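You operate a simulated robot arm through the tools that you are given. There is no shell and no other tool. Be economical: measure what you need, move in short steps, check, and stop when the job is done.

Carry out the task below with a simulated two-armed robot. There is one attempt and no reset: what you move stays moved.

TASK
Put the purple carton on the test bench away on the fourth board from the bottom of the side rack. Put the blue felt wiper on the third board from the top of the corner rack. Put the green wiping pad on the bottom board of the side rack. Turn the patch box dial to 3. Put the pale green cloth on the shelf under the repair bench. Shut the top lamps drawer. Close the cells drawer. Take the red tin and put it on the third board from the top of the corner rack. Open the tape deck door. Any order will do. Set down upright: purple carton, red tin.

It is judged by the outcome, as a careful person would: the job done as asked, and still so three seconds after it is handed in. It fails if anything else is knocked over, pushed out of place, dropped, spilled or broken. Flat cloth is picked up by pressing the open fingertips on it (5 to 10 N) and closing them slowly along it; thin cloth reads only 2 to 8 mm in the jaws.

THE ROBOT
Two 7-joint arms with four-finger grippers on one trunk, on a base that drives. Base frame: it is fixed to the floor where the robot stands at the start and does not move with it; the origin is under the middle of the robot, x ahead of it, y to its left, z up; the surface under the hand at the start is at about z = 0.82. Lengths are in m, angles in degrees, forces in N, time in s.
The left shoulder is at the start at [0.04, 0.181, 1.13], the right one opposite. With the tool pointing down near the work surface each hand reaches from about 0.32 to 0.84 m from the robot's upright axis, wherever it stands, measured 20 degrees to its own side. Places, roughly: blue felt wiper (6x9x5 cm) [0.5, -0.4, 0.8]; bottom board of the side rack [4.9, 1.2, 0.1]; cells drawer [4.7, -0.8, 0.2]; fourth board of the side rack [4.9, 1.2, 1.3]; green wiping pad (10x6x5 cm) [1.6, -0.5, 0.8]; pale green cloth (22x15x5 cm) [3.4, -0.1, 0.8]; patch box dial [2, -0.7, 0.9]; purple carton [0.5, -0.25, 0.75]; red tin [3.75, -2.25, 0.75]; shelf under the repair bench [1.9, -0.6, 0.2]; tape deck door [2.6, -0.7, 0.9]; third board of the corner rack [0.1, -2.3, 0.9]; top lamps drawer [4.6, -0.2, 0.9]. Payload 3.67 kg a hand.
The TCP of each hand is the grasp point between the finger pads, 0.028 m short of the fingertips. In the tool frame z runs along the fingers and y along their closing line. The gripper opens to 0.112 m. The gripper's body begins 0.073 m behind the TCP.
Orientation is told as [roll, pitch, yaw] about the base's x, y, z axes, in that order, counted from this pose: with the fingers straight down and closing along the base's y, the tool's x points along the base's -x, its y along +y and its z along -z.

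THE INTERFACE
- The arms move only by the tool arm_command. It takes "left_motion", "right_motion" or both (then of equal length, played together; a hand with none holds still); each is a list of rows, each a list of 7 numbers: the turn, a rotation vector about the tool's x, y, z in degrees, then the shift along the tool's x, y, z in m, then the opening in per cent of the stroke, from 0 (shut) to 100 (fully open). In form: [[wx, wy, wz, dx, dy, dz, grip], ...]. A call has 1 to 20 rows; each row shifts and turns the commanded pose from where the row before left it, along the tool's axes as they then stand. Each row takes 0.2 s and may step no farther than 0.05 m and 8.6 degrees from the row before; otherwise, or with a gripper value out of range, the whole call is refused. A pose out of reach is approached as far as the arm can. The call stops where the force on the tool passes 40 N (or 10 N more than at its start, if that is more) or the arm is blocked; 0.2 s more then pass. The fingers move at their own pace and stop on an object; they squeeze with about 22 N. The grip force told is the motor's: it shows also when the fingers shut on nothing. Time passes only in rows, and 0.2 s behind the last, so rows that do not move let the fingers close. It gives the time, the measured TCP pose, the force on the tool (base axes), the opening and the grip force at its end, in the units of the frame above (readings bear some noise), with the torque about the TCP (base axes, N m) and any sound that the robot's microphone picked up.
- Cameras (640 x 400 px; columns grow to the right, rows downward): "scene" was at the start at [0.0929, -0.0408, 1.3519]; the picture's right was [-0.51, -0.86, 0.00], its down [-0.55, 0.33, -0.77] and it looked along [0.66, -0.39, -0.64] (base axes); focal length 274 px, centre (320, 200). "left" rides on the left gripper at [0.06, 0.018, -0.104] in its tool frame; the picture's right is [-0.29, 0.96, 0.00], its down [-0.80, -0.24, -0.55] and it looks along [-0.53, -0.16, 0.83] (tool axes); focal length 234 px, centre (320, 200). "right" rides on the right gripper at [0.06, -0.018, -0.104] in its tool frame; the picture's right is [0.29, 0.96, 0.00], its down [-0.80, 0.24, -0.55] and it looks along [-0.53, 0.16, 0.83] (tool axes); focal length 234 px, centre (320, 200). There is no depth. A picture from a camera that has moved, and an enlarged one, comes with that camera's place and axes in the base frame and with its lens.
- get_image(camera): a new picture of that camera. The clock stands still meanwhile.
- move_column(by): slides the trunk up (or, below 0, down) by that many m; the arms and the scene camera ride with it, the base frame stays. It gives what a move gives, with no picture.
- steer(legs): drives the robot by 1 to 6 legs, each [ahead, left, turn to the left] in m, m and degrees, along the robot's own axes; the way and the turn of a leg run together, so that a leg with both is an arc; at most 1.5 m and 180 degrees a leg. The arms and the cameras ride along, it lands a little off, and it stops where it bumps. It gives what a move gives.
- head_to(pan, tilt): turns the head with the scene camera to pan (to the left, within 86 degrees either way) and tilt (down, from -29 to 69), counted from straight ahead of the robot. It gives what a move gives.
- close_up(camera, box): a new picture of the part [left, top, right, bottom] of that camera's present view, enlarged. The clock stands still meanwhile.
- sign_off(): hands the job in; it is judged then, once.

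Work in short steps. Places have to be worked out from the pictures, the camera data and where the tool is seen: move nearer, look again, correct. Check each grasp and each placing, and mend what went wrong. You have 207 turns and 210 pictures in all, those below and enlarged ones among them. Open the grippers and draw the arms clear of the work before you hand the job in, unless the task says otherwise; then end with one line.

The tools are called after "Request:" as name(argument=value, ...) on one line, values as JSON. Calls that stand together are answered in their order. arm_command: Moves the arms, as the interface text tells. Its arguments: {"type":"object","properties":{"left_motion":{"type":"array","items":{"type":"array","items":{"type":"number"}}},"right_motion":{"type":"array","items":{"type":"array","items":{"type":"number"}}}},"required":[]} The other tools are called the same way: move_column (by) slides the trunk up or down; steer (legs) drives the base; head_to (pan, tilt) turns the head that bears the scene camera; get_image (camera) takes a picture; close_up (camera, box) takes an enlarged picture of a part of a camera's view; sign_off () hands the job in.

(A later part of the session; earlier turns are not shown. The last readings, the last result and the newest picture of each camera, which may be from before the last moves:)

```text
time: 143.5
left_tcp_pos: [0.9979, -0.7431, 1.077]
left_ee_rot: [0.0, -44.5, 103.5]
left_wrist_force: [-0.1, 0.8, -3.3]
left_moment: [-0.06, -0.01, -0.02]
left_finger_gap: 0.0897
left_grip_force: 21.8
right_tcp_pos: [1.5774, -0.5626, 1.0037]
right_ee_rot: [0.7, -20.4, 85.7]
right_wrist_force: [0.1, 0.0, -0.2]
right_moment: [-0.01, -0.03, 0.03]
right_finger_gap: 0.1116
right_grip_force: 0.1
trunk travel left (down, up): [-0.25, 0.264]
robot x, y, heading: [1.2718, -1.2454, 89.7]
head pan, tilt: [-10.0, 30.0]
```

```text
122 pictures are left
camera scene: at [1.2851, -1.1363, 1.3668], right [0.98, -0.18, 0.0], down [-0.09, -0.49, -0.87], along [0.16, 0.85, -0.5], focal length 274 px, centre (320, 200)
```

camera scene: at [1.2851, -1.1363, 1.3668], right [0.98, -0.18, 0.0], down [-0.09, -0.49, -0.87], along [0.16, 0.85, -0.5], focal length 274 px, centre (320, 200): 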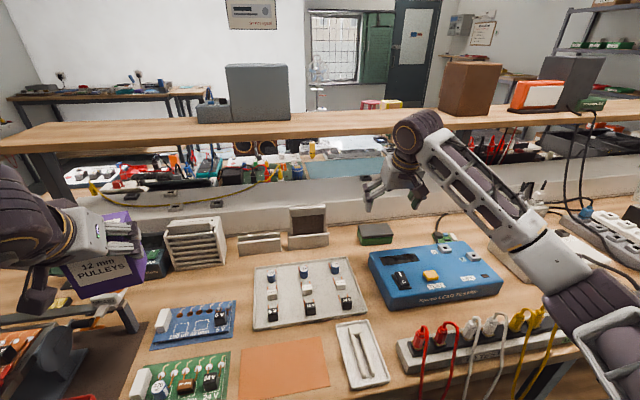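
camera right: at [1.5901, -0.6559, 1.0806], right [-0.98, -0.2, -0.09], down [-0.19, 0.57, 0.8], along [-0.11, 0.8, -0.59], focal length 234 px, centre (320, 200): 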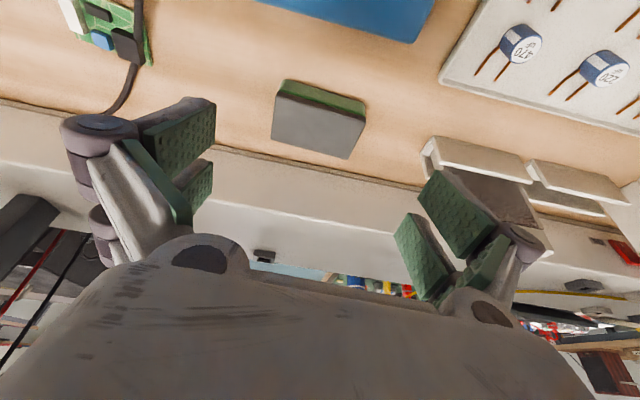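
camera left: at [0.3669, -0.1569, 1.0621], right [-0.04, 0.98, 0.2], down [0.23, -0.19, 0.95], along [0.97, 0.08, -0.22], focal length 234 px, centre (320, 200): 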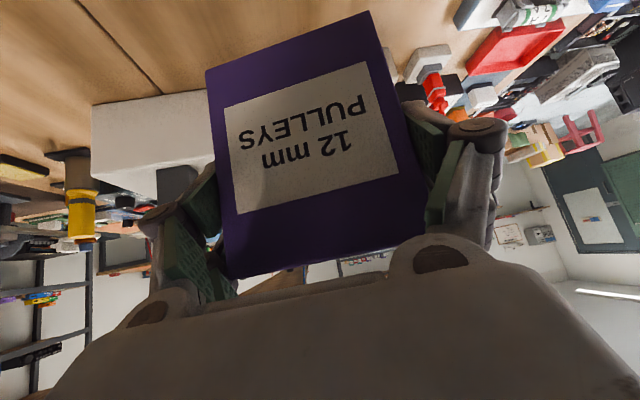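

Request:
close_up(camera="right", box=[240, 60, 400, 170])

```text
3.64 times, centred on (320, 115) of right
camera zoom: at [1.5901, -0.6559, 1.0806], right [-0.98, -0.2, -0.09], down [-0.19, 0.57, 0.8], along [-0.11, 0.8, -0.59], focal length 852 px, centre (320, 509)
```

zoom: 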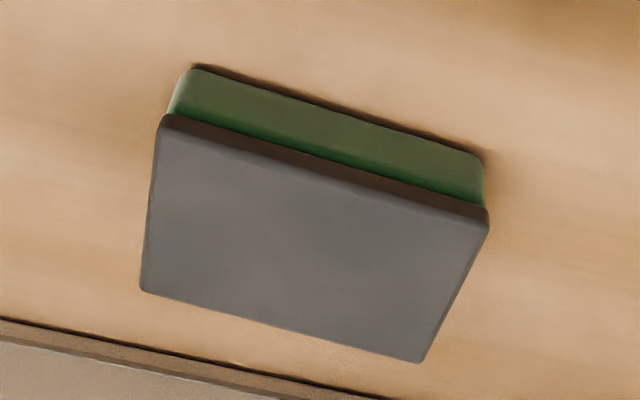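

The pad's top is about 93 mm long, centred at (1.581,-.495), and the hand is aligned with it. I'll descend and close on its ends.

Request:
arm_command(right_motion=[[0, 0, 0, -0.0028, 0.0003, 0.041, 100], [0, 0, 0, -0.0028, 0.0003, 0.041, 100], [0, 0, 0, -0.0028, 0.0003, 0.041, 100]])

Request:
get_image(camera="right")

```text
time: 144.3
left_tcp_pos: [0.9983, -0.7421, 1.0778]
left_ee_rot: [0.0, -44.5, 103.5]
left_wrist_force: [0.0, 0.3, -1.8]
left_moment: [-0.04, -0.03, -0.03]
left_finger_gap: 0.0898
left_grip_force: 22.2
right_tcp_pos: [1.578, -0.5113, 0.8883]
right_ee_rot: [0.7, -20.4, 85.8]
right_wrist_force: [0.3, -0.2, -0.4]
right_moment: [-0.04, 0.0, 0.05]
right_finger_gap: 0.1119
right_grip_force: 0.1
trunk travel left (down, up): [-0.25, 0.264]
robot x, y, heading: [1.272, -1.2508, 89.6]
head pan, tilt: [-10.0, 30.0]
```

```text
120 pictures are left
camera right: at [1.5919, -0.6039, 0.9653], right [-0.97, -0.2, -0.09], down [-0.19, 0.57, 0.8], along [-0.11, 0.8, -0.59], focal length 234 px, centre (320, 200)
```

right: 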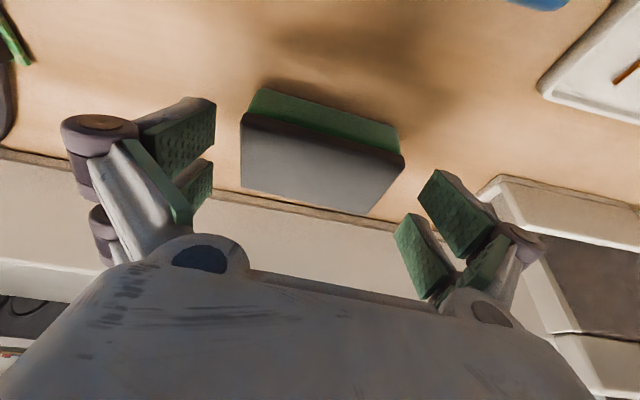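

Request:
arm_command(right_motion=[[0, 0, 0, -0.0028, 0, 0.036, 100], [0, 0, 0, 0, 0, 0, 50], [0, 0, 0, 0, 0, 0, 50], [0, 0, 0, 0, 0, 0, 50]])

Request:
arm_command(right_motion=[[0, 0, 0, -0.01, 0, -0.028, 50], [0, 0, 0, -0.01, 0, -0.028, 50], [0, 0, 0, -0.01, 0, -0.028, 50], [0, 0, 0, -0.01, 0, -0.028, 50], [0, 0, 0, -0.01, 0, -0.028, 50]])

Request:
get_image(camera="right")

```text
time: 145.3
left_tcp_pos: [0.9985, -0.7429, 1.0774]
left_ee_rot: [0.2, -44.6, 103.5]
left_wrist_force: [-0.2, 0.1, -1.7]
left_moment: [-0.05, 0.0, 0.02]
left_finger_gap: 0.0897
left_grip_force: 22.0
right_tcp_pos: [1.5799, -0.4961, 0.8561]
right_ee_rot: [0.7, -20.3, 85.8]
right_wrist_force: [0.0, 0.7, 0.0]
right_moment: [-0.01, -0.01, -0.01]
right_finger_gap: 0.0994
right_grip_force: 22.1
trunk travel left (down, up): [-0.25, 0.264]
robot x, y, heading: [1.2714, -1.2494, 89.6]
head pan, tilt: [-10.0, 30.0]
```

```text
time: 146.5
left_tcp_pos: [0.9985, -0.7449, 1.078]
left_ee_rot: [0.1, -44.5, 103.4]
left_wrist_force: [-0.7, -0.4, -2.3]
left_moment: [0.0, -0.05, -0.03]
left_finger_gap: 0.0899
left_grip_force: 21.7
right_tcp_pos: [1.5824, -0.5002, 1.0058]
right_ee_rot: [0.6, -20.2, 85.8]
right_wrist_force: [0.2, -0.5, -0.5]
right_moment: [-0.01, -0.04, -0.02]
right_finger_gap: 0.0996
right_grip_force: 21.8
trunk travel left (down, up): [-0.25, 0.264]
robot x, y, heading: [1.2698, -1.2525, 89.6]
head pan, tilt: [-10.0, 30.0]
```

```text
119 pictures are left
camera right: at [1.5943, -0.5922, 1.0841], right [-0.98, -0.2, -0.09], down [-0.19, 0.57, 0.8], along [-0.11, 0.8, -0.59], focal length 234 px, centre (320, 200)
```

right: 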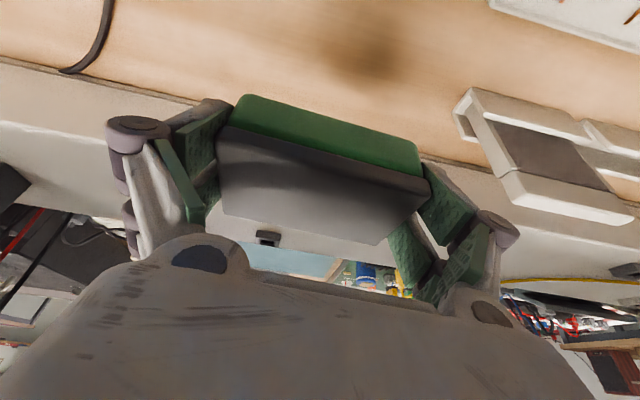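

The pad is held. I'll back out, turn to face along the aisle (+x), go partway and look ahead.

Request:
steer(legs=[[-0.28, 0, 0], [0, 0, -90], [1.3, 0, 0]])

Request:
head_to(pan=10, tilt=22)

Request:
get_image(camera="scene")

```text
time: 159.0
left_tcp_pos: [3.0614, -1.2539, 1.0781]
left_ee_rot: [0.2, -44.6, 13.8]
left_wrist_force: [-0.4, -0.4, -1.7]
left_moment: [0.0, 0.07, 0.01]
left_finger_gap: 0.0897
left_grip_force: 22.4
right_tcp_pos: [3.3096, -1.8371, 1.0062]
right_ee_rot: [0.7, -20.4, -3.9]
right_wrist_force: [0.8, -0.7, -0.1]
right_moment: [0.04, -0.02, 0.01]
right_finger_gap: 0.0997
right_grip_force: 22.0
trunk travel left (down, up): [-0.25, 0.264]
robot x, y, heading: [2.5586, -1.5257, 0.2]
head pan, tilt: [-10.0, 30.0]
```

```text
time: 159.8
left_tcp_pos: [3.0615, -1.2552, 1.0769]
left_ee_rot: [0.1, -44.6, 13.8]
left_wrist_force: [0.5, 0.5, -2.2]
left_moment: [-0.02, 0.04, 0.01]
left_finger_gap: 0.09
left_grip_force: 21.9
right_tcp_pos: [3.3098, -1.8368, 1.0062]
right_ee_rot: [0.8, -20.3, -3.9]
right_wrist_force: [0.0, -0.3, -0.8]
right_moment: [-0.03, 0.01, -0.04]
right_finger_gap: 0.0997
right_grip_force: 21.7
trunk travel left (down, up): [-0.25, 0.264]
robot x, y, heading: [2.5565, -1.5327, 0.2]
head pan, tilt: [10.0, 22.0]
```

```text
118 pictures are left
camera scene: at [2.6685, -1.5116, 1.3796], right [0.17, -0.98, 0.0], down [-0.37, -0.07, -0.93], along [0.91, 0.16, -0.38], focal length 274 px, centre (320, 200)
```

scene: 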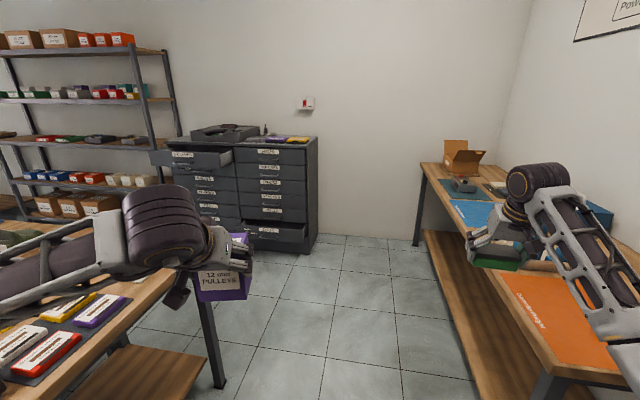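

There are two open drawers ahead: top of the left column and bottom of the right column. I'll enlarge to measure the gap and drawer positions.

Request:
close_up(camera="scene", box=[130, 100, 350, 270])

Request:
head_to(pan=45, tilt=22)

Request:
get_image(camera="scene")

```text
2.35 times, centred on (240, 185) of scene
camera zoom: at [2.6685, -1.5116, 1.3796], right [0.17, -0.98, 0.0], down [-0.37, -0.07, -0.93], along [0.91, 0.16, -0.38], focal length 646 px, centre (508, 235)
```

zoom: 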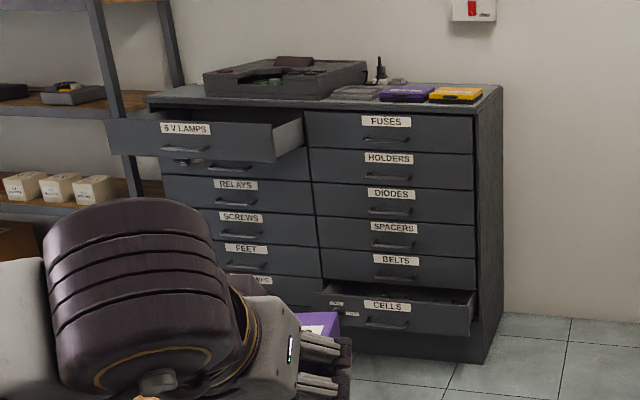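

```text
time: 160.8
left_tcp_pos: [3.0611, -1.2553, 1.0771]
left_ee_rot: [0.1, -44.7, 13.7]
left_wrist_force: [-1.1, -0.7, -1.9]
left_moment: [0.01, 0.0, 0.03]
left_finger_gap: 0.0898
left_grip_force: 22.1
right_tcp_pos: [3.3098, -1.8384, 1.0056]
right_ee_rot: [0.7, -20.3, -3.9]
right_wrist_force: [0.5, -0.1, -1.4]
right_moment: [0.0, -0.02, 0.0]
right_finger_gap: 0.0996
right_grip_force: 21.9
trunk travel left (down, up): [-0.25, 0.264]
robot x, y, heading: [2.5583, -1.5342, 0.1]
head pan, tilt: [45.0, 22.0]
```

```text
116 pictures are left
camera scene: at [2.6428, -1.4621, 1.3797], right [0.71, -0.71, 0.0], down [-0.27, -0.27, -0.93], along [0.66, 0.66, -0.38], focal length 274 px, centre (320, 200)
```

scene: 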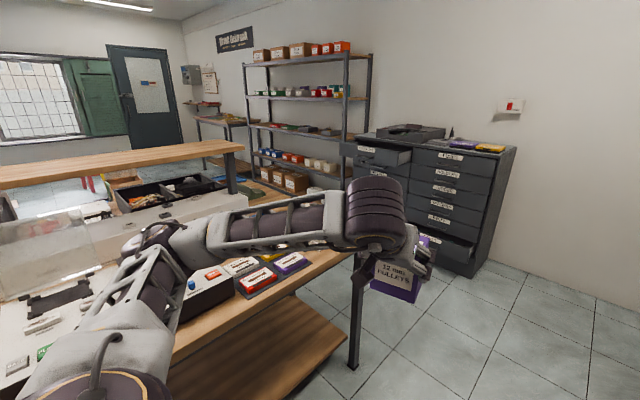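

The 6 V LAMPS drawer front is at x≈4.46 and the CELLS drawer front at x≈4.58. The bench end is at x≈3.5, so there's room to pass at x≈3.95. I'll drive there and north, then look at the side rack.

Request:
steer(legs=[[1.14, 0.13, 0], [0, 0, 90], [0, -0.23, 0], [1.5, 0, 0]])

Request:
head_to(pan=-50, tilt=20)

Request:
get_image(camera="scene")

```text
time: 179.5
left_tcp_pos: [3.709, 0.5792, 1.0778]
left_ee_rot: [0.1, -44.5, 102.2]
left_wrist_force: [1.1, 0.2, -2.2]
left_moment: [-0.04, 0.0, -0.02]
left_finger_gap: 0.0899
left_grip_force: 22.3
right_tcp_pos: [4.2971, 0.8111, 1.006]
right_ee_rot: [0.7, -20.3, 84.6]
right_wrist_force: [0.3, 0.2, 0.0]
right_moment: [-0.03, 0.0, -0.02]
right_finger_gap: 0.0996
right_grip_force: 21.5
trunk travel left (down, up): [-0.25, 0.264]
robot x, y, heading: [3.9692, 0.0692, 88.5]
head pan, tilt: [45.0, 22.0]
```

```text
time: 181.2
left_tcp_pos: [3.7097, 0.5786, 1.0785]
left_ee_rot: [0.2, -44.5, 102.2]
left_wrist_force: [0.4, -0.2, -1.4]
left_moment: [-0.03, 0.0, 0.0]
left_finger_gap: 0.09
left_grip_force: 22.1
right_tcp_pos: [4.2977, 0.8111, 1.0054]
right_ee_rot: [0.7, -20.3, 84.5]
right_wrist_force: [-0.8, -0.4, 0.6]
right_moment: [-0.03, -0.02, 0.01]
right_finger_gap: 0.0993
right_grip_force: 21.9
trunk travel left (down, up): [-0.25, 0.264]
robot x, y, heading: [3.9704, 0.0719, 88.4]
head pan, tilt: [-50.0, 20.0]
```

```text
115 pictures are left
camera scene: at [4.042, 0.1486, 1.3829], right [0.62, -0.78, 0.0], down [-0.27, -0.21, -0.94], along [0.74, 0.58, -0.34], focal length 274 px, centre (320, 200)
```

scene: 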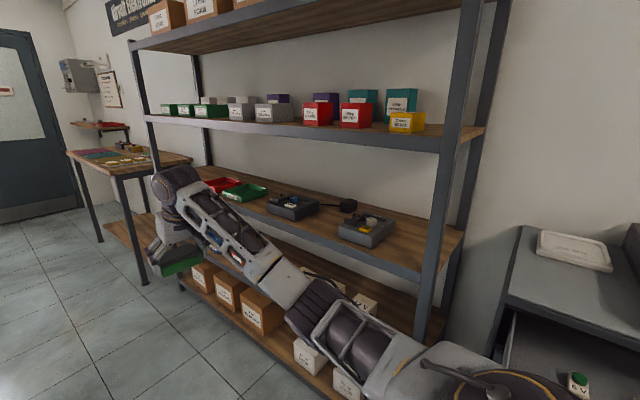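

I'm beside the side rack, and the fourth board is the one with the small red, grey and green boxes. I'll move in front of the rack, keeping a distance, and face it.

Request:
steer(legs=[[1.0, 0.27, 1.5], [0, 0, -90]])

Request:
head_to(pan=0, tilt=15)

Request:
get_image(camera="scene")

```text
time: 190.8
left_tcp_pos: [4.2149, 1.3488, 1.0778]
left_ee_rot: [0.1, -44.5, 14.4]
left_wrist_force: [-0.1, -0.1, -1.5]
left_moment: [0.02, 0.05, 0.03]
left_finger_gap: 0.0896
left_grip_force: 21.9
right_tcp_pos: [4.4688, 0.7691, 1.0053]
right_ee_rot: [0.8, -20.3, -3.4]
right_wrist_force: [-0.6, 0.0, -0.3]
right_moment: [0.02, 0.01, -0.03]
right_finger_gap: 0.0998
right_grip_force: 21.8
trunk travel left (down, up): [-0.25, 0.264]
robot x, y, heading: [3.7134, 1.0695, 0.5]
head pan, tilt: [-50.0, 20.0]
```

```text
time: 191.9
left_tcp_pos: [4.2135, 1.3499, 1.0783]
left_ee_rot: [0.0, -44.6, 14.3]
left_wrist_force: [0.5, -0.3, -1.5]
left_moment: [0.0, 0.04, 0.01]
left_finger_gap: 0.0897
left_grip_force: 21.7
right_tcp_pos: [4.4677, 0.7704, 1.0067]
right_ee_rot: [0.7, -20.3, -3.4]
right_wrist_force: [-0.6, 0.2, 0.3]
right_moment: [-0.03, 0.0, -0.01]
right_finger_gap: 0.0999
right_grip_force: 21.9
trunk travel left (down, up): [-0.25, 0.264]
robot x, y, heading: [3.7117, 1.066, 0.7]
head pan, tilt: [0.0, 15.0]
```

```text
114 pictures are left
camera scene: at [3.8255, 1.0741, 1.391], right [0.01, -1.0, 0.0], down [-0.26, 0.0, -0.97], along [0.97, 0.01, -0.26], focal length 274 px, centre (320, 200)
```

scene: 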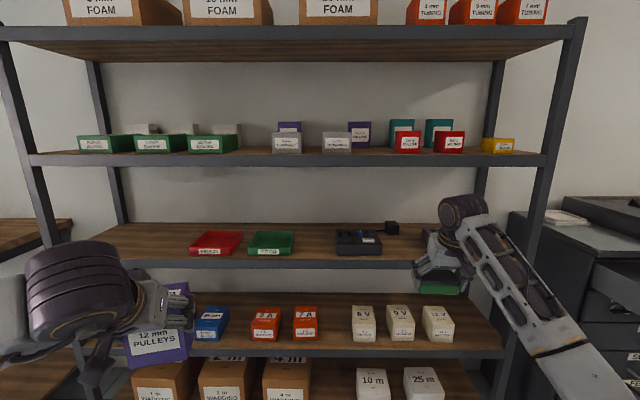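

The fourth board is at row ~155 (z≈1.31). I'll enlarge it to find a free spot for the carton.

Request:
close_up(camera="scene", box=[20, 95, 290, 175])

Request:
close_up(camera="scene", box=[230, 95, 550, 175])

```text
2.37 times, centred on (155, 135) of scene
camera zoom: at [3.8255, 1.0741, 1.391], right [0.01, -1.0, 0.0], down [-0.26, 0.0, -0.97], along [0.97, 0.01, -0.26], focal length 650 px, centre (711, 354)
```

zoom: 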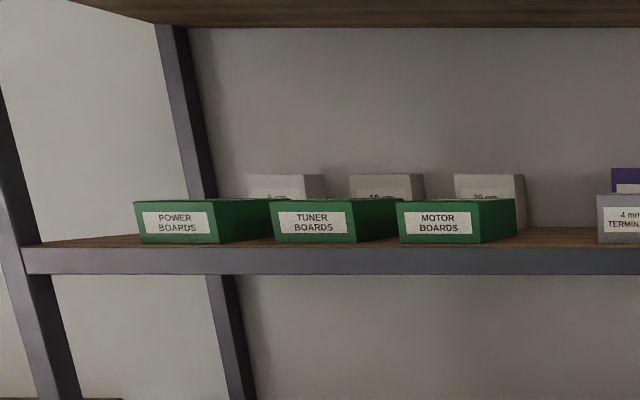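

```text
2.00 times, centred on (390, 135) of scene
camera zoom: at [3.8255, 1.0741, 1.391], right [0.01, -1.0, 0.0], down [-0.26, 0.0, -0.97], along [0.97, 0.01, -0.26], focal length 549 px, centre (180, 330)
```

zoom: 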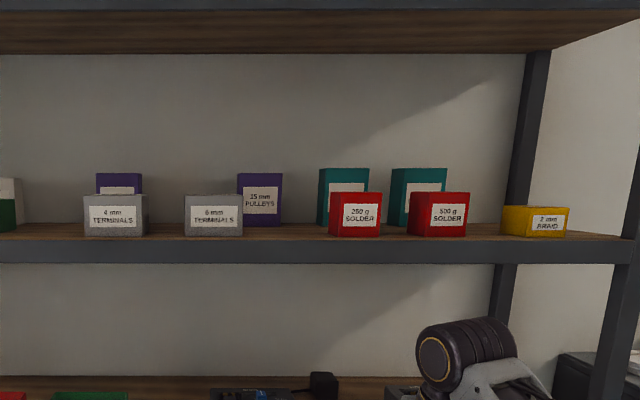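

The best gap for the carton is at y≈.92, about 13 cm wide. I'll place the pad first because the right hand would be in the way. Let me look at the bottom board.

Request:
head_to(pan=-10, tilt=50)

Request:
get_image(camera="scene")

```text
time: 193.0
left_tcp_pos: [4.2136, 1.3496, 1.0779]
left_ee_rot: [0.1, -44.7, 14.4]
left_wrist_force: [-0.7, 0.4, -1.6]
left_moment: [0.0, 0.07, 0.0]
left_finger_gap: 0.0898
left_grip_force: 21.9
right_tcp_pos: [4.4667, 0.7701, 1.0046]
right_ee_rot: [0.7, -20.3, -3.4]
right_wrist_force: [-0.2, 0.4, -0.8]
right_moment: [-0.01, 0.02, 0.06]
right_finger_gap: 0.0994
right_grip_force: 21.9
trunk travel left (down, up): [-0.25, 0.264]
robot x, y, heading: [3.7124, 1.0721, 0.6]
head pan, tilt: [-10.0, 50.0]
```

```text
111 pictures are left
camera scene: at [3.8081, 1.0606, 1.3374], right [-0.16, -0.99, 0.0], down [-0.76, 0.13, -0.64], along [0.63, -0.11, -0.77], focal length 274 px, centre (320, 200)
```

scene: 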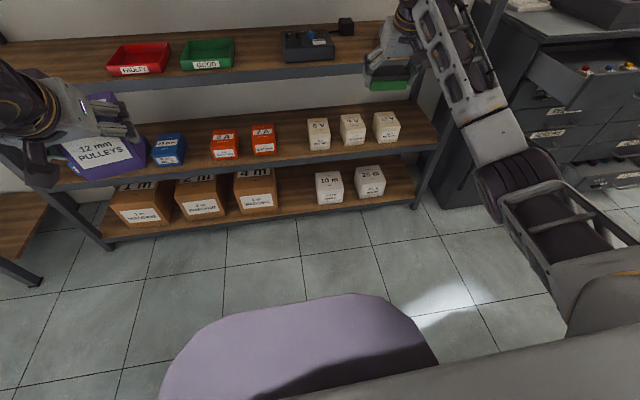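

The bottom board has a free 20 cm gap at y≈1.03, and the rack front is at x≈4.73. I'll shift left so the right hand faces the gap, lower the trunk, then lower the hand in front of the rack.

Request:
steer(legs=[[0.04, 0.26, -0.6]])

Request:
move_column(by=-0.25)

Request:
arm_command(right_motion=[[0, 0, 0, 0.0216, 0, 0.0336, 50], [0, 0, 0, 0.0216, 0, 0.0336, 50], [0, 0, 0, 0.0216, 0, 0.0336, 50], [0, 0, 0, 0.0216, 0, 0.0336, 50], [0, 0, 0, 0.0216, 0, 0.0336, 50], [0, 0, 0, 0.0216, 0, 0.0336, 50], [0, 0, 0, 0.0216, 0, 0.0336, 50], [0, 0, 0, 0.0216, 0, 0.0336, 50]])

Request:
get_image(camera="scene")

```text
time: 194.9
left_tcp_pos: [4.2585, 1.6087, 1.0763]
left_ee_rot: [0.0, -44.5, 13.5]
left_wrist_force: [-0.5, 0.1, -1.3]
left_moment: [-0.05, 0.0, -0.01]
left_finger_gap: 0.0898
left_grip_force: 22.3
right_tcp_pos: [4.5026, 1.025, 1.0063]
right_ee_rot: [0.8, -20.3, -4.2]
right_wrist_force: [0.3, 0.1, -0.9]
right_moment: [-0.03, 0.0, 0.0]
right_finger_gap: 0.0995
right_grip_force: 21.8
trunk travel left (down, up): [-0.25, 0.264]
robot x, y, heading: [3.751, 1.337, -0.3]
head pan, tilt: [-10.0, 50.0]
```

```text
time: 197.5
left_tcp_pos: [4.2579, 1.608, 0.8285]
left_ee_rot: [0.0, -44.7, 13.3]
left_wrist_force: [-0.2, 0.7, -0.9]
left_moment: [0.01, 0.02, 0.0]
left_finger_gap: 0.0899
left_grip_force: 21.5
right_tcp_pos: [4.503, 1.0234, 0.7575]
right_ee_rot: [0.6, -20.3, -4.2]
right_wrist_force: [0.2, 0.5, -0.2]
right_moment: [0.04, 0.01, -0.02]
right_finger_gap: 0.0997
right_grip_force: 22.0
trunk travel left (down, up): [0.0, 0.514]
robot x, y, heading: [3.7503, 1.338, -0.4]
head pan, tilt: [-10.0, 50.0]
```

```text
time: 199.3
left_tcp_pos: [4.2577, 1.6088, 0.829]
left_ee_rot: [0.1, -44.6, 13.4]
left_wrist_force: [0.6, -0.3, -1.8]
left_moment: [0.02, 0.05, 0.02]
left_finger_gap: 0.0901
left_grip_force: 21.9
right_tcp_pos: [4.4355, 1.0347, 0.4453]
right_ee_rot: [0.8, -20.4, -4.3]
right_wrist_force: [-0.1, 0.7, -0.6]
right_moment: [-0.05, 0.02, 0.0]
right_finger_gap: 0.0998
right_grip_force: 21.9
trunk travel left (down, up): [0.0, 0.514]
robot x, y, heading: [3.7542, 1.337, -0.2]
head pan, tilt: [-10.0, 50.0]
```

```text
110 pictures are left
camera scene: at [3.8478, 1.325, 1.088], right [-0.18, -0.98, 0.0], down [-0.75, 0.14, -0.64], along [0.63, -0.11, -0.77], focal length 274 px, centre (320, 200)
```

scene: 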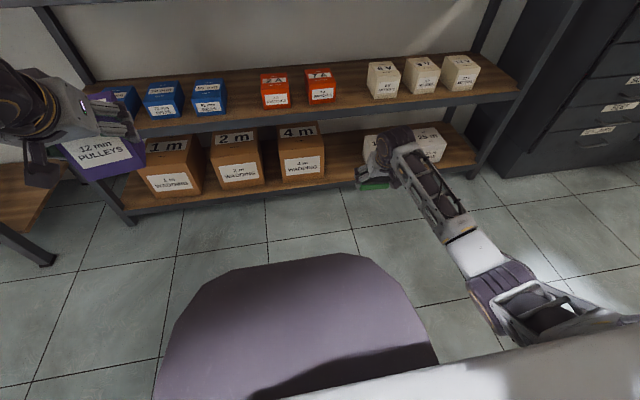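

Alignment with the gap looks right. I'll continue lowering.

Request:
arm_command(right_motion=[[0, 0, 0, 0.0216, 0.001, 0.0336, 50], [0, 0, 0, 0.0216, 0.001, 0.0336, 50], [0, 0, 0, 0.0216, 0.001, 0.0336, 50], [0, 0, 0, 0.0216, 0.001, 0.0336, 50], [0, 0, 0, 0.0216, 0.001, 0.0336, 50], [0, 0, 0, 0.0216, 0.001, 0.0336, 50]])

Request:
get_image(camera="scene")

Request:
get_image(camera="right")

```text
time: 200.7
left_tcp_pos: [4.2586, 1.6085, 0.829]
left_ee_rot: [0.1, -44.5, 13.3]
left_wrist_force: [0.1, 0.0, -1.4]
left_moment: [0.01, 0.03, 0.0]
left_finger_gap: 0.0901
left_grip_force: 21.7
right_tcp_pos: [4.3831, 1.0458, 0.2106]
right_ee_rot: [0.6, -20.5, -4.4]
right_wrist_force: [-0.1, 0.3, 0.3]
right_moment: [0.01, 0.06, 0.01]
right_finger_gap: 0.0996
right_grip_force: 21.9
trunk travel left (down, up): [0.0, 0.514]
robot x, y, heading: [3.7511, 1.3358, -0.6]
head pan, tilt: [-10.0, 50.0]
```

```text
109 pictures are left
camera scene: at [3.8478, 1.3251, 1.088], right [-0.18, -0.98, 0.0], down [-0.75, 0.14, -0.64], along [0.63, -0.11, -0.77], focal length 274 px, centre (320, 200)
```

scene: 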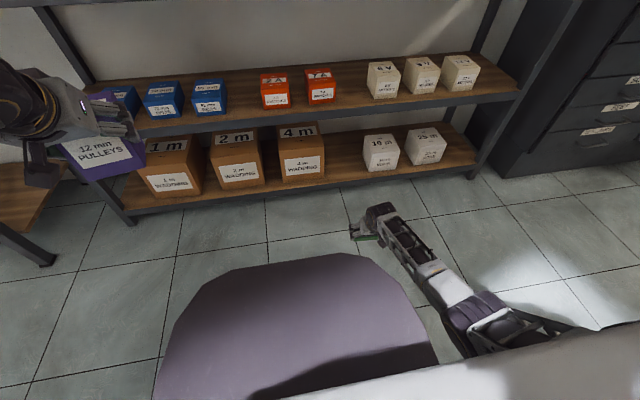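

```text
108 pictures are left
camera right: at [4.2905, 1.0342, 0.2883], right [-0.2, 0.98, -0.09], down [0.57, 0.19, 0.8], along [0.8, 0.11, -0.59], focal length 234 px, centre (320, 200)
```

right: 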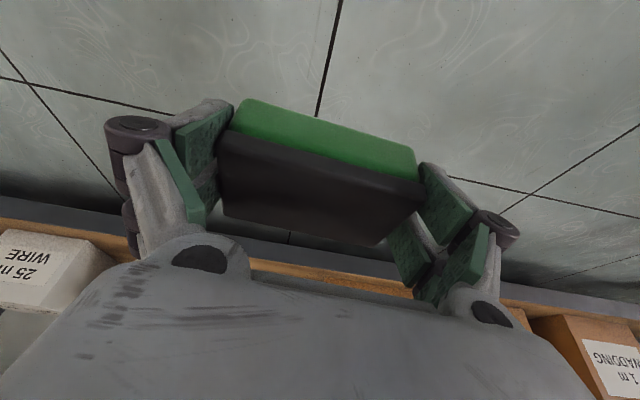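

The bottom board's top is at about z=.12 and its front at about x=4.725. I'll drive forward 0.34 m with the pad just above board height.

Request:
steer(legs=[[0.34, 0, 0.5]])

Request:
get_image(camera="right")

Request:
get_image(camera="scene")

```text
time: 202.9
left_tcp_pos: [4.5908, 1.6137, 0.8288]
left_ee_rot: [0.1, -44.6, 14.0]
left_wrist_force: [-0.2, 0.3, -2.3]
left_moment: [-0.01, 0.03, 0.0]
left_finger_gap: 0.09
left_grip_force: 21.9
right_tcp_pos: [4.7203, 1.0531, 0.2098]
right_ee_rot: [0.7, -20.5, -3.6]
right_wrist_force: [0.2, -0.4, -0.5]
right_moment: [0.0, 0.02, 0.0]
right_finger_gap: 0.0995
right_grip_force: 22.0
trunk travel left (down, up): [0.0, 0.514]
robot x, y, heading: [4.0907, 1.3343, 0.4]
head pan, tilt: [-10.0, 50.0]
```

```text
107 pictures are left
camera right: at [4.6285, 1.0398, 0.2881], right [-0.21, 0.97, -0.09], down [0.57, 0.2, 0.8], along [0.79, 0.12, -0.6], focal length 234 px, centre (320, 200)
```

right: 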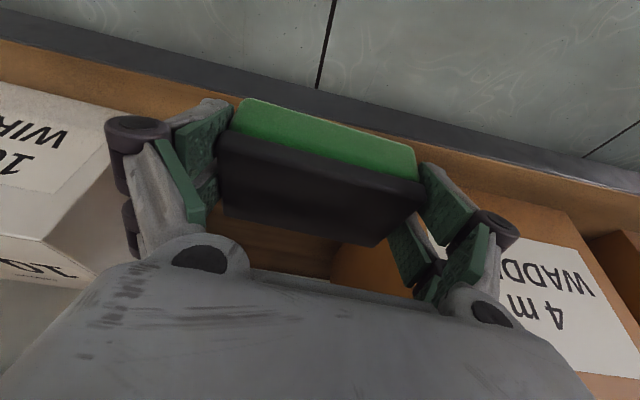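

```text
106 pictures are left
camera scene: at [4.1836, 1.3263, 1.0879], right [-0.17, -0.99, 0.0], down [-0.76, 0.13, -0.64], along [0.63, -0.11, -0.77], focal length 274 px, centre (320, 200)
```

scene: 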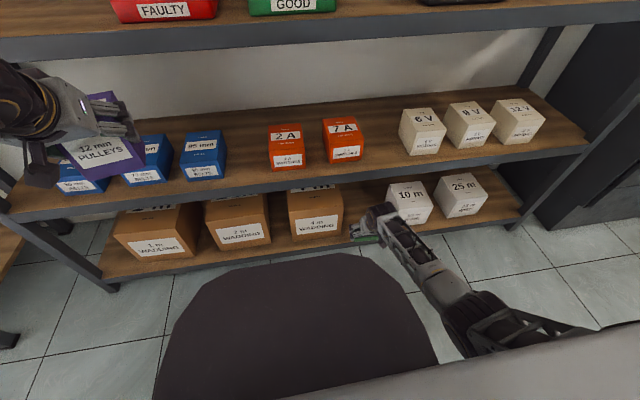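

Still just over the lip. I'll extend 5.5 cm further in with a slight shift right, then lower in steps.

Request:
arm_command(right_motion=[[0, 0, 0, -0.0258, -0.004, 0.0097, 50], [0, 0, 0, -0.0258, -0.004, 0.0097, 50], [0, 0, 0, 0.0065, 0, 0.0175, 50], [0, 0, 0, 0.0035, 0, 0.0094, 50], [0, 0, 0, 0.0018, 0, 0.0047, 50], [0, 0, 0, 0, 0, 0, 50]])

Request:
get_image(camera="right")

```text
time: 204.3
left_tcp_pos: [4.5904, 1.614, 0.8289]
left_ee_rot: [0.1, -44.6, 14.1]
left_wrist_force: [0.1, 0.6, -1.0]
left_moment: [-0.04, 0.04, -0.01]
left_finger_gap: 0.0899
left_grip_force: 22.3
right_tcp_pos: [4.7732, 1.0437, 0.1784]
right_ee_rot: [0.7, -20.4, -3.6]
right_wrist_force: [0.4, -0.8, -0.1]
right_moment: [-0.01, 0.02, 0.04]
right_finger_gap: 0.0995
right_grip_force: 21.6
right hand out of reach, approached as far as the arm can: row 5
trunk travel left (down, up): [0.0, 0.514]
robot x, y, heading: [4.0869, 1.338, 0.5]
head pan, tilt: [-10.0, 50.0]
```

```text
105 pictures are left
camera right: at [4.6808, 1.0315, 0.256], right [-0.21, 0.97, -0.09], down [0.57, 0.2, 0.8], along [0.79, 0.12, -0.59], focal length 234 px, centre (320, 200)
```

right: 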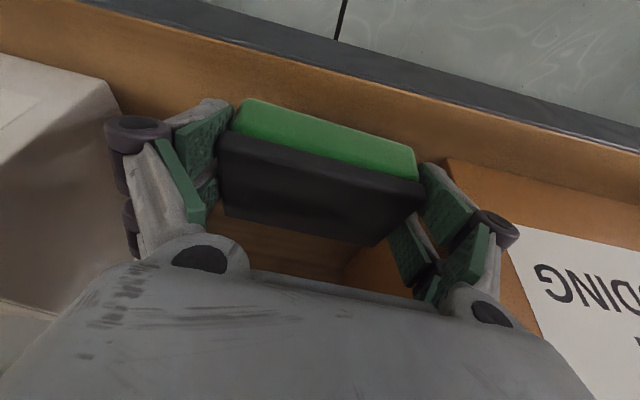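

The arm is near its limit, so I'll pull it back 5 cm and drive forward 5 cm to regain reach, then lower.

Request:
arm_command(right_motion=[[0, 0, 0, 0.0235, 0, -0.0088, 50], [0, 0, 0, 0.0235, 0, -0.0088, 50]])

Request:
steer(legs=[[0.05, 0, 0]])

Request:
arm_command(right_motion=[[0, 0, 0, 0.0018, 0, 0.0047, 50], [0, 0, 0, 0.0018, 0, 0.0047, 50], [0, 0, 0, 0.0018, 0, 0.0047, 50], [0, 0, 0, 0, 0, 0, 50]])

```text
time: 204.9
left_tcp_pos: [4.5907, 1.6133, 0.8291]
left_ee_rot: [0.0, -44.5, 14.0]
left_wrist_force: [0.5, 0.2, -1.6]
left_moment: [-0.01, 0.01, 0.0]
left_finger_gap: 0.0902
left_grip_force: 22.3
right_tcp_pos: [4.7212, 1.0472, 0.1792]
right_ee_rot: [0.7, -20.1, -3.6]
right_wrist_force: [-0.2, 0.9, -0.4]
right_moment: [0.02, -0.01, 0.0]
right_finger_gap: 0.0997
right_grip_force: 21.9
trunk travel left (down, up): [0.0, 0.514]
robot x, y, heading: [4.0874, 1.3385, 0.3]
head pan, tilt: [-10.0, 50.0]
```

```text
time: 205.8
left_tcp_pos: [4.6418, 1.615, 0.8271]
left_ee_rot: [0.2, -44.5, 14.1]
left_wrist_force: [0.3, -0.6, -1.8]
left_moment: [-0.03, 0.04, -0.02]
left_finger_gap: 0.0899
left_grip_force: 22.0
right_tcp_pos: [4.7723, 1.0477, 0.178]
right_ee_rot: [0.7, -20.2, -3.6]
right_wrist_force: [0.9, 0.9, -0.6]
right_moment: [-0.01, 0.01, 0.02]
right_finger_gap: 0.0995
right_grip_force: 21.9
trunk travel left (down, up): [0.0, 0.514]
robot x, y, heading: [4.1336, 1.3352, 0.2]
head pan, tilt: [-10.0, 50.0]
```

```text
time: 206.8
left_tcp_pos: [4.6411, 1.6135, 0.8285]
left_ee_rot: [0.2, -44.6, 14.1]
left_wrist_force: [-0.7, -0.5, -1.4]
left_moment: [-0.01, 0.06, -0.01]
left_finger_gap: 0.0899
left_grip_force: 22.7
right_tcp_pos: [4.7735, 1.0486, 0.1645]
right_ee_rot: [0.7, -20.2, -3.7]
right_wrist_force: [-0.3, -0.8, -0.1]
right_moment: [-0.01, 0.02, 0.05]
right_finger_gap: 0.0993
right_grip_force: 22.2
trunk travel left (down, up): [0.0, 0.514]
robot x, y, heading: [4.1375, 1.3357, 0.3]
head pan, tilt: [-10.0, 50.0]
```

No contact at .1645. I'll keep lowering in small steps.

Request:
arm_command(right_motion=[[0, 0, 0, 0.0018, 0, 0.0047, 50], [0, 0, 0, 0.0018, 0, 0.0047, 50], [0, 0, 0, 0, 0, 0, 50]])

Request:
arm_command(right_motion=[[0, 0, 0, 0.0018, 0, 0.0047, 50], [0, 0, 0, 0.0018, 0, 0.0047, 50], [0, 0, 0, 0, 0, 0, 50]])

Request:
get_image(camera="right")

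```text
time: 207.7
left_tcp_pos: [4.6404, 1.6146, 0.8283]
left_ee_rot: [0.0, -44.5, 14.0]
left_wrist_force: [0.4, 0.4, -2.0]
left_moment: [-0.01, 0.02, 0.0]
left_finger_gap: 0.09
left_grip_force: 22.0
right_tcp_pos: [4.7743, 1.0475, 0.1543]
right_ee_rot: [0.7, -20.5, -3.5]
right_wrist_force: [0.1, -0.8, 11.1]
right_moment: [-0.55, 0.22, 0.0]
right_finger_gap: 0.0996
right_grip_force: 22.0
trunk travel left (down, up): [0.0, 0.514]
robot x, y, heading: [4.1381, 1.3382, 0.3]
head pan, tilt: [-10.0, 50.0]
```

```text
time: 208.4
left_tcp_pos: [4.6398, 1.6148, 0.8281]
left_ee_rot: [0.0, -44.6, 14.1]
left_wrist_force: [-0.2, 0.3, -1.8]
left_moment: [0.01, 0.04, 0.0]
left_finger_gap: 0.0897
left_grip_force: 22.3
right_tcp_pos: [4.775, 1.0498, 0.1445]
right_ee_rot: [0.7, -20.6, -3.6]
right_wrist_force: [5.2, -1.2, 18.9]
right_moment: [-0.11, -0.23, 0.0]
right_finger_gap: 0.0998
right_grip_force: 22.0
trunk travel left (down, up): [0.0, 0.514]
robot x, y, heading: [4.1388, 1.3371, 0.6]
head pan, tilt: [-10.0, 50.0]
```

```text
104 pictures are left
camera right: at [4.681, 1.0365, 0.2221], right [-0.21, 0.97, -0.09], down [0.56, 0.2, 0.8], along [0.8, 0.12, -0.59], focal length 234 px, centre (320, 200)
```

right: 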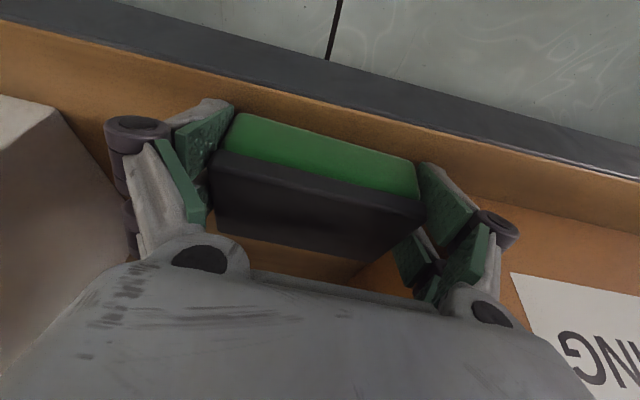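

The pad rests on the board. I'll open fully and slide straight back out.

Request:
arm_command(right_motion=[[0, 0, 0, -0.0007, 0, -0.0019, 100], [0, 0, 0, 0, 0, 0, 100], [0, 0, 0, 0, 0, 0, 100], [0, 0, 0, 0.018, 0, -0.012, 100], [0, 0, 0, 0.018, 0, -0.012, 100], [0, 0, 0, 0.028, 0, -0.012, 100], [0, 0, 0, 0.035, 0, -0.015, 100], [0, 0, 0, 0.035, 0, -0.015, 100], [0, 0, 0, 0.035, 0, -0.015, 100]])

Request:
get_image(camera="right")

Request:
get_image(camera="scene")

```text
time: 210.4
left_tcp_pos: [4.6388, 1.6146, 0.8282]
left_ee_rot: [0.2, -44.6, 14.0]
left_wrist_force: [-0.4, 0.0, -2.5]
left_moment: [-0.01, 0.08, 0.01]
left_finger_gap: 0.0901
left_grip_force: 22.3
right_tcp_pos: [4.5873, 1.0601, 0.1637]
right_ee_rot: [0.7, -20.4, -3.5]
right_wrist_force: [-0.3, 0.5, -0.4]
right_moment: [0.0, 0.04, -0.02]
right_finger_gap: 0.1119
right_grip_force: 0.1
trunk travel left (down, up): [0.0, 0.514]
robot x, y, heading: [4.14, 1.3379, 0.4]
head pan, tilt: [-10.0, 50.0]
```

```text
103 pictures are left
camera right: at [4.4942, 1.0472, 0.2413], right [-0.21, 0.97, -0.09], down [0.57, 0.2, 0.8], along [0.8, 0.12, -0.59], focal length 234 px, centre (320, 200)
```

right: 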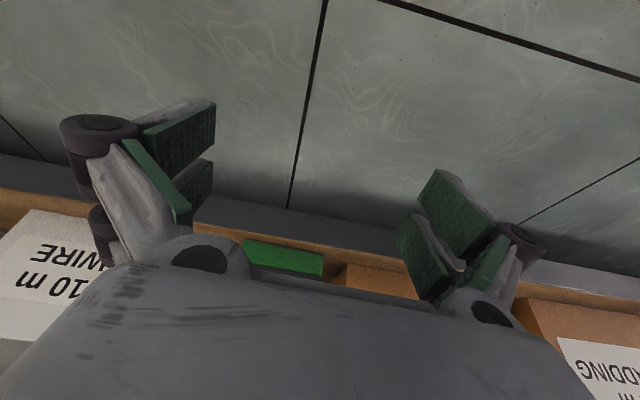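

```text
102 pictures are left
camera scene: at [4.233, 1.3267, 1.0881], right [-0.17, -0.99, 0.0], down [-0.76, 0.13, -0.64], along [0.63, -0.11, -0.77], focal length 274 px, centre (320, 200)
```

scene: 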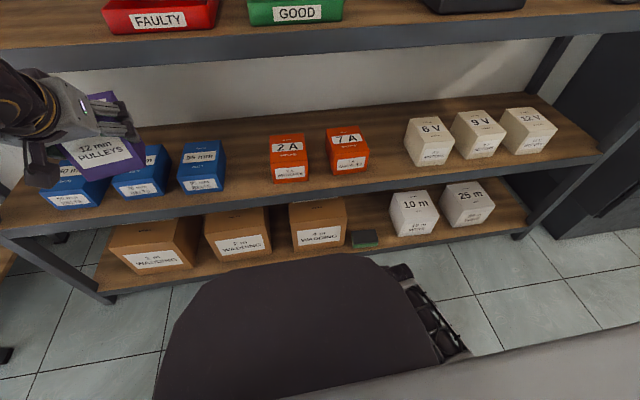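

The green pad is on the bottom board. Now the carton: I'll back off, raise the trunk fully and square the carton to the rack.

Request:
steer(legs=[[-0.4, 0, 0], [0, -0.66, -0.4]])

Request:
move_column(by=0.51)

Request:
arm_command(left_motion=[[4.95, 0, 4.95, 0, 0, 0, 60], [4.95, 0, 4.95, 0, 0, 0, 60], [0, 0, 0, -0.025, 0, -0.025, 60], [0, 0, 0, -0.025, 0, -0.025, 60]])

Request:
head_to(pan=5, tilt=35)

Request:
get_image(camera="scene")

```text
time: 216.4
left_tcp_pos: [4.2485, 0.9421, 0.8284]
left_ee_rot: [0.1, -44.6, 13.5]
left_wrist_force: [-0.2, 0.6, -2.5]
left_moment: [0.03, 0.06, 0.03]
left_finger_gap: 0.09
left_grip_force: 22.2
right_tcp_pos: [4.1902, 0.3877, 0.1621]
right_ee_rot: [0.7, -20.3, -4.1]
right_wrist_force: [0.3, 0.1, 0.5]
right_moment: [-0.01, 0.04, -0.02]
right_finger_gap: 0.1118
right_grip_force: 0.1
trunk travel left (down, up): [0.0, 0.514]
robot x, y, heading: [3.7437, 0.6668, -0.1]
head pan, tilt: [-10.0, 50.0]
```

```text
refused: 0.51 is not a number from -0.4 to 0.4
```

```text
time: 217.4
left_tcp_pos: [4.248, 0.9428, 0.899]
left_ee_rot: [0.0, -44.5, -0.4]
left_wrist_force: [0.7, 0.0, -1.5]
left_moment: [-0.01, 0.03, 0.0]
left_finger_gap: 0.0899
left_grip_force: 22.0
right_tcp_pos: [4.1909, 0.3877, 0.1634]
right_ee_rot: [0.6, -20.3, -4.2]
right_wrist_force: [0.2, 0.2, 0.5]
right_moment: [0.03, 0.02, -0.01]
right_finger_gap: 0.1121
right_grip_force: 0.1
trunk travel left (down, up): [0.0, 0.514]
robot x, y, heading: [3.743, 0.6679, -0.2]
head pan, tilt: [-10.0, 50.0]
```

```text
time: 218.1
left_tcp_pos: [4.2486, 0.9413, 0.8985]
left_ee_rot: [-0.1, -44.6, -0.3]
left_wrist_force: [0.3, -0.8, -2.0]
left_moment: [0.01, 0.04, 0.05]
left_finger_gap: 0.0898
left_grip_force: 22.0
right_tcp_pos: [4.1917, 0.3874, 0.1628]
right_ee_rot: [0.7, -20.3, -4.0]
right_wrist_force: [0.1, 0.0, 0.0]
right_moment: [-0.02, -0.02, -0.02]
right_finger_gap: 0.1121
right_grip_force: 0.2
trunk travel left (down, up): [0.0, 0.514]
robot x, y, heading: [3.7429, 0.6694, -0.4]
head pan, tilt: [5.0, 35.0]
```

```text
101 pictures are left
camera scene: at [3.8503, 0.6787, 1.1097], right [0.08, -1.0, 0.0], down [-0.57, -0.05, -0.82], along [0.82, 0.07, -0.57], focal length 274 px, centre (320, 200)
```

scene: 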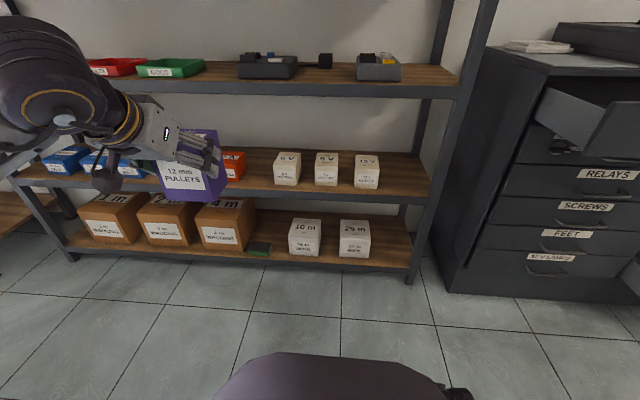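

The pad is visible on the bottom board. I'll raise the trunk in two moves.

Request:
move_column(by=0.4)

Request:
move_column(by=0.11)

Request:
get_image(camera="scene")

```text
time: 222.0
left_tcp_pos: [4.249, 0.9416, 1.2968]
left_ee_rot: [-0.2, -44.5, -0.2]
left_wrist_force: [-0.6, -0.4, -2.1]
left_moment: [-0.01, 0.04, 0.03]
left_finger_gap: 0.0899
left_grip_force: 21.9
right_tcp_pos: [4.1912, 0.3882, 0.5617]
right_ee_rot: [0.7, -20.3, -4.1]
right_wrist_force: [-0.1, -0.6, -0.8]
right_moment: [-0.01, -0.04, 0.02]
right_finger_gap: 0.112
right_grip_force: 0.1
trunk travel left (down, up): [-0.4, 0.114]
robot x, y, heading: [3.7478, 0.6687, 0.2]
head pan, tilt: [5.0, 35.0]
```

```text
time: 223.4
left_tcp_pos: [4.2476, 0.9428, 1.408]
left_ee_rot: [-0.1, -44.5, -0.3]
left_wrist_force: [1.2, -0.8, -2.2]
left_moment: [0.0, 0.03, -0.02]
left_finger_gap: 0.0899
left_grip_force: 22.0
right_tcp_pos: [4.1903, 0.3891, 0.6725]
right_ee_rot: [0.7, -20.3, -4.0]
right_wrist_force: [0.4, 0.1, -1.1]
right_moment: [0.02, -0.02, 0.01]
right_finger_gap: 0.112
right_grip_force: 0.1
trunk travel left (down, up): [-0.51, 0.004]
robot x, y, heading: [3.7415, 0.6658, 0.1]
head pan, tilt: [5.0, 35.0]
```

```text
100 pictures are left
camera scene: at [3.8506, 0.6789, 1.6185], right [0.09, -1.0, 0.0], down [-0.57, -0.05, -0.82], along [0.82, 0.07, -0.57], focal length 274 px, centre (320, 200)
```

scene: 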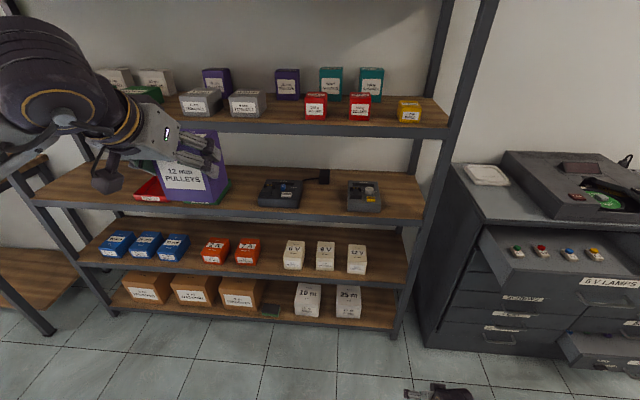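

I now have a good view of the fourth board from above. I'll enlarge it to measure the gap.

Request:
close_up(camera="scene", box=[180, 50, 340, 150])

```text
4.00 times, centred on (260, 100) of scene
camera zoom: at [3.8506, 0.6789, 1.6185], right [0.09, -1.0, 0.0], down [-0.57, -0.05, -0.82], along [0.82, 0.07, -0.57], focal length 1098 px, centre (560, 600)
```

zoom: 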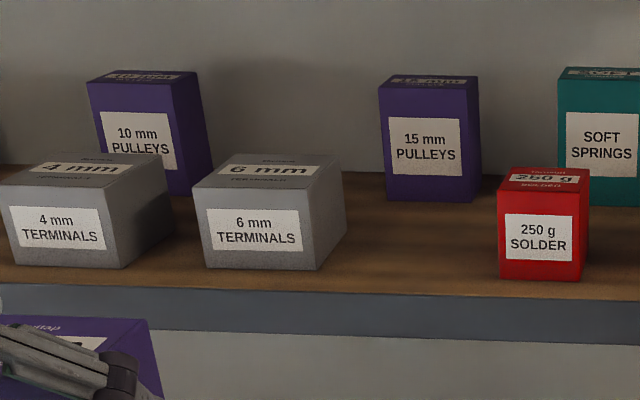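

The gap is 16 cm wide (y .81–.975), with board z≈1.308 and front x≈4.74. I'll target carton centre (4.835,.893). First I'll check the right arm's clearance to the open drawer.

Request:
head_to(pan=-45, tilt=50)

Request:
get_image(camera="scene")

```text
time: 224.6
left_tcp_pos: [4.2488, 0.9422, 1.4079]
left_ee_rot: [-0.1, -44.6, -0.3]
left_wrist_force: [0.7, 0.2, -1.7]
left_moment: [0.0, 0.05, 0.0]
left_finger_gap: 0.0899
left_grip_force: 21.7
right_tcp_pos: [4.1902, 0.3882, 0.6721]
right_ee_rot: [0.7, -20.2, -4.1]
right_wrist_force: [0.0, 0.4, -0.6]
right_moment: [-0.02, -0.01, -0.01]
right_finger_gap: 0.112
right_grip_force: 0.1
trunk travel left (down, up): [-0.51, 0.004]
robot x, y, heading: [3.7435, 0.6661, -0.2]
head pan, tilt: [-45.0, 50.0]
```

```text
98 pictures are left
camera scene: at [3.8172, 0.6169, 1.5966], right [-0.71, -0.71, 0.0], down [-0.54, 0.54, -0.64], along [0.45, -0.46, -0.77], focal length 274 px, centre (320, 200)
```

scene: 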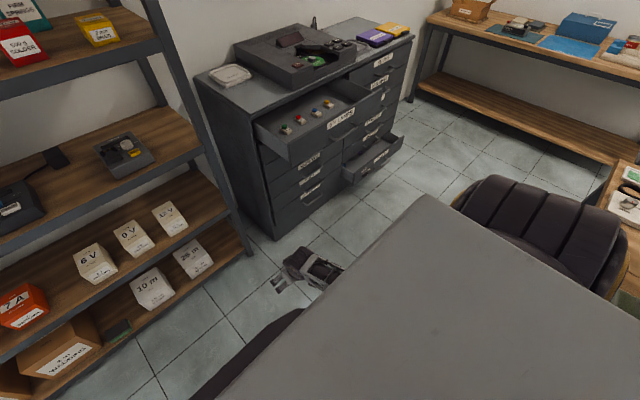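

The right elbow is well back, so it's clear. I'll drive in.

Request:
steer(legs=[[0, -0.05, 0.2], [0.45, 0, 0]])

Request:
head_to(pan=20, tilt=30)

Request:
get_image(camera="scene")

Request:
get_image(camera="left")

```text
time: 227.9
left_tcp_pos: [4.7002, 0.8967, 1.4072]
left_ee_rot: [-0.1, -44.6, 0.2]
left_wrist_force: [-0.7, -0.5, -2.1]
left_moment: [0.02, 0.01, -0.02]
left_finger_gap: 0.09
left_grip_force: 21.7
right_tcp_pos: [4.6446, 0.3425, 0.6723]
right_ee_rot: [0.7, -20.2, -3.7]
right_wrist_force: [-0.6, 0.1, -0.2]
right_moment: [0.0, 0.02, 0.01]
right_finger_gap: 0.1122
right_grip_force: 0.0
trunk travel left (down, up): [-0.51, 0.004]
robot x, y, heading: [4.1959, 0.6215, 0.1]
head pan, tilt: [-45.0, 50.0]
```

```text
time: 229.3
left_tcp_pos: [4.7013, 0.8964, 1.4076]
left_ee_rot: [-0.1, -44.5, -0.1]
left_wrist_force: [-0.4, -0.6, -2.5]
left_moment: [0.0, 0.06, 0.01]
left_finger_gap: 0.09
left_grip_force: 21.8
right_tcp_pos: [4.6454, 0.3426, 0.672]
right_ee_rot: [0.6, -20.4, -3.7]
right_wrist_force: [0.1, -0.1, 0.4]
right_moment: [0.02, 0.01, -0.04]
right_finger_gap: 0.1119
right_grip_force: 0.1
trunk travel left (down, up): [-0.51, 0.004]
robot x, y, heading: [4.1955, 0.6228, 0.6]
head pan, tilt: [20.0, 30.0]
```

```text
97 pictures are left
camera scene: at [4.3021, 0.6541, 1.626], right [0.34, -0.94, 0.0], down [-0.47, -0.17, -0.87], along [0.81, 0.3, -0.5], focal length 274 px, centre (320, 200)
```

scene: 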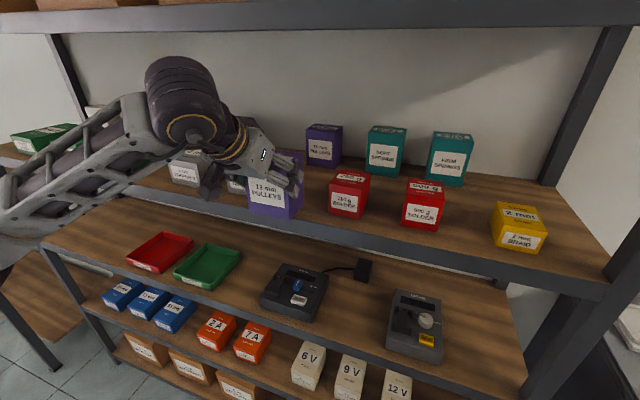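

```text
96 pictures are left
camera left: at [4.5872, 0.9143, 1.4391], right [0.21, 0.96, 0.2], down [0.18, -0.24, 0.95], along [0.96, -0.16, -0.22], focal length 234 px, centre (320, 200)
```

left: 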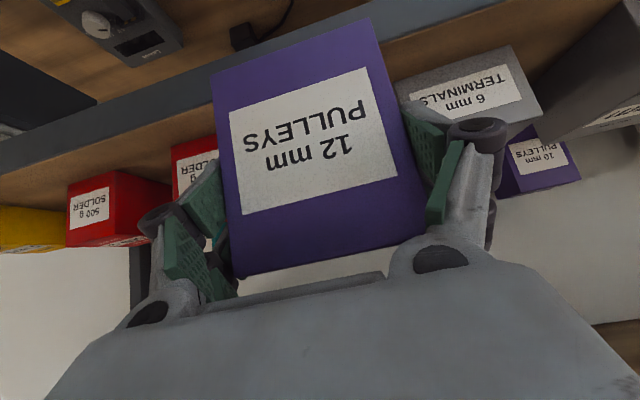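

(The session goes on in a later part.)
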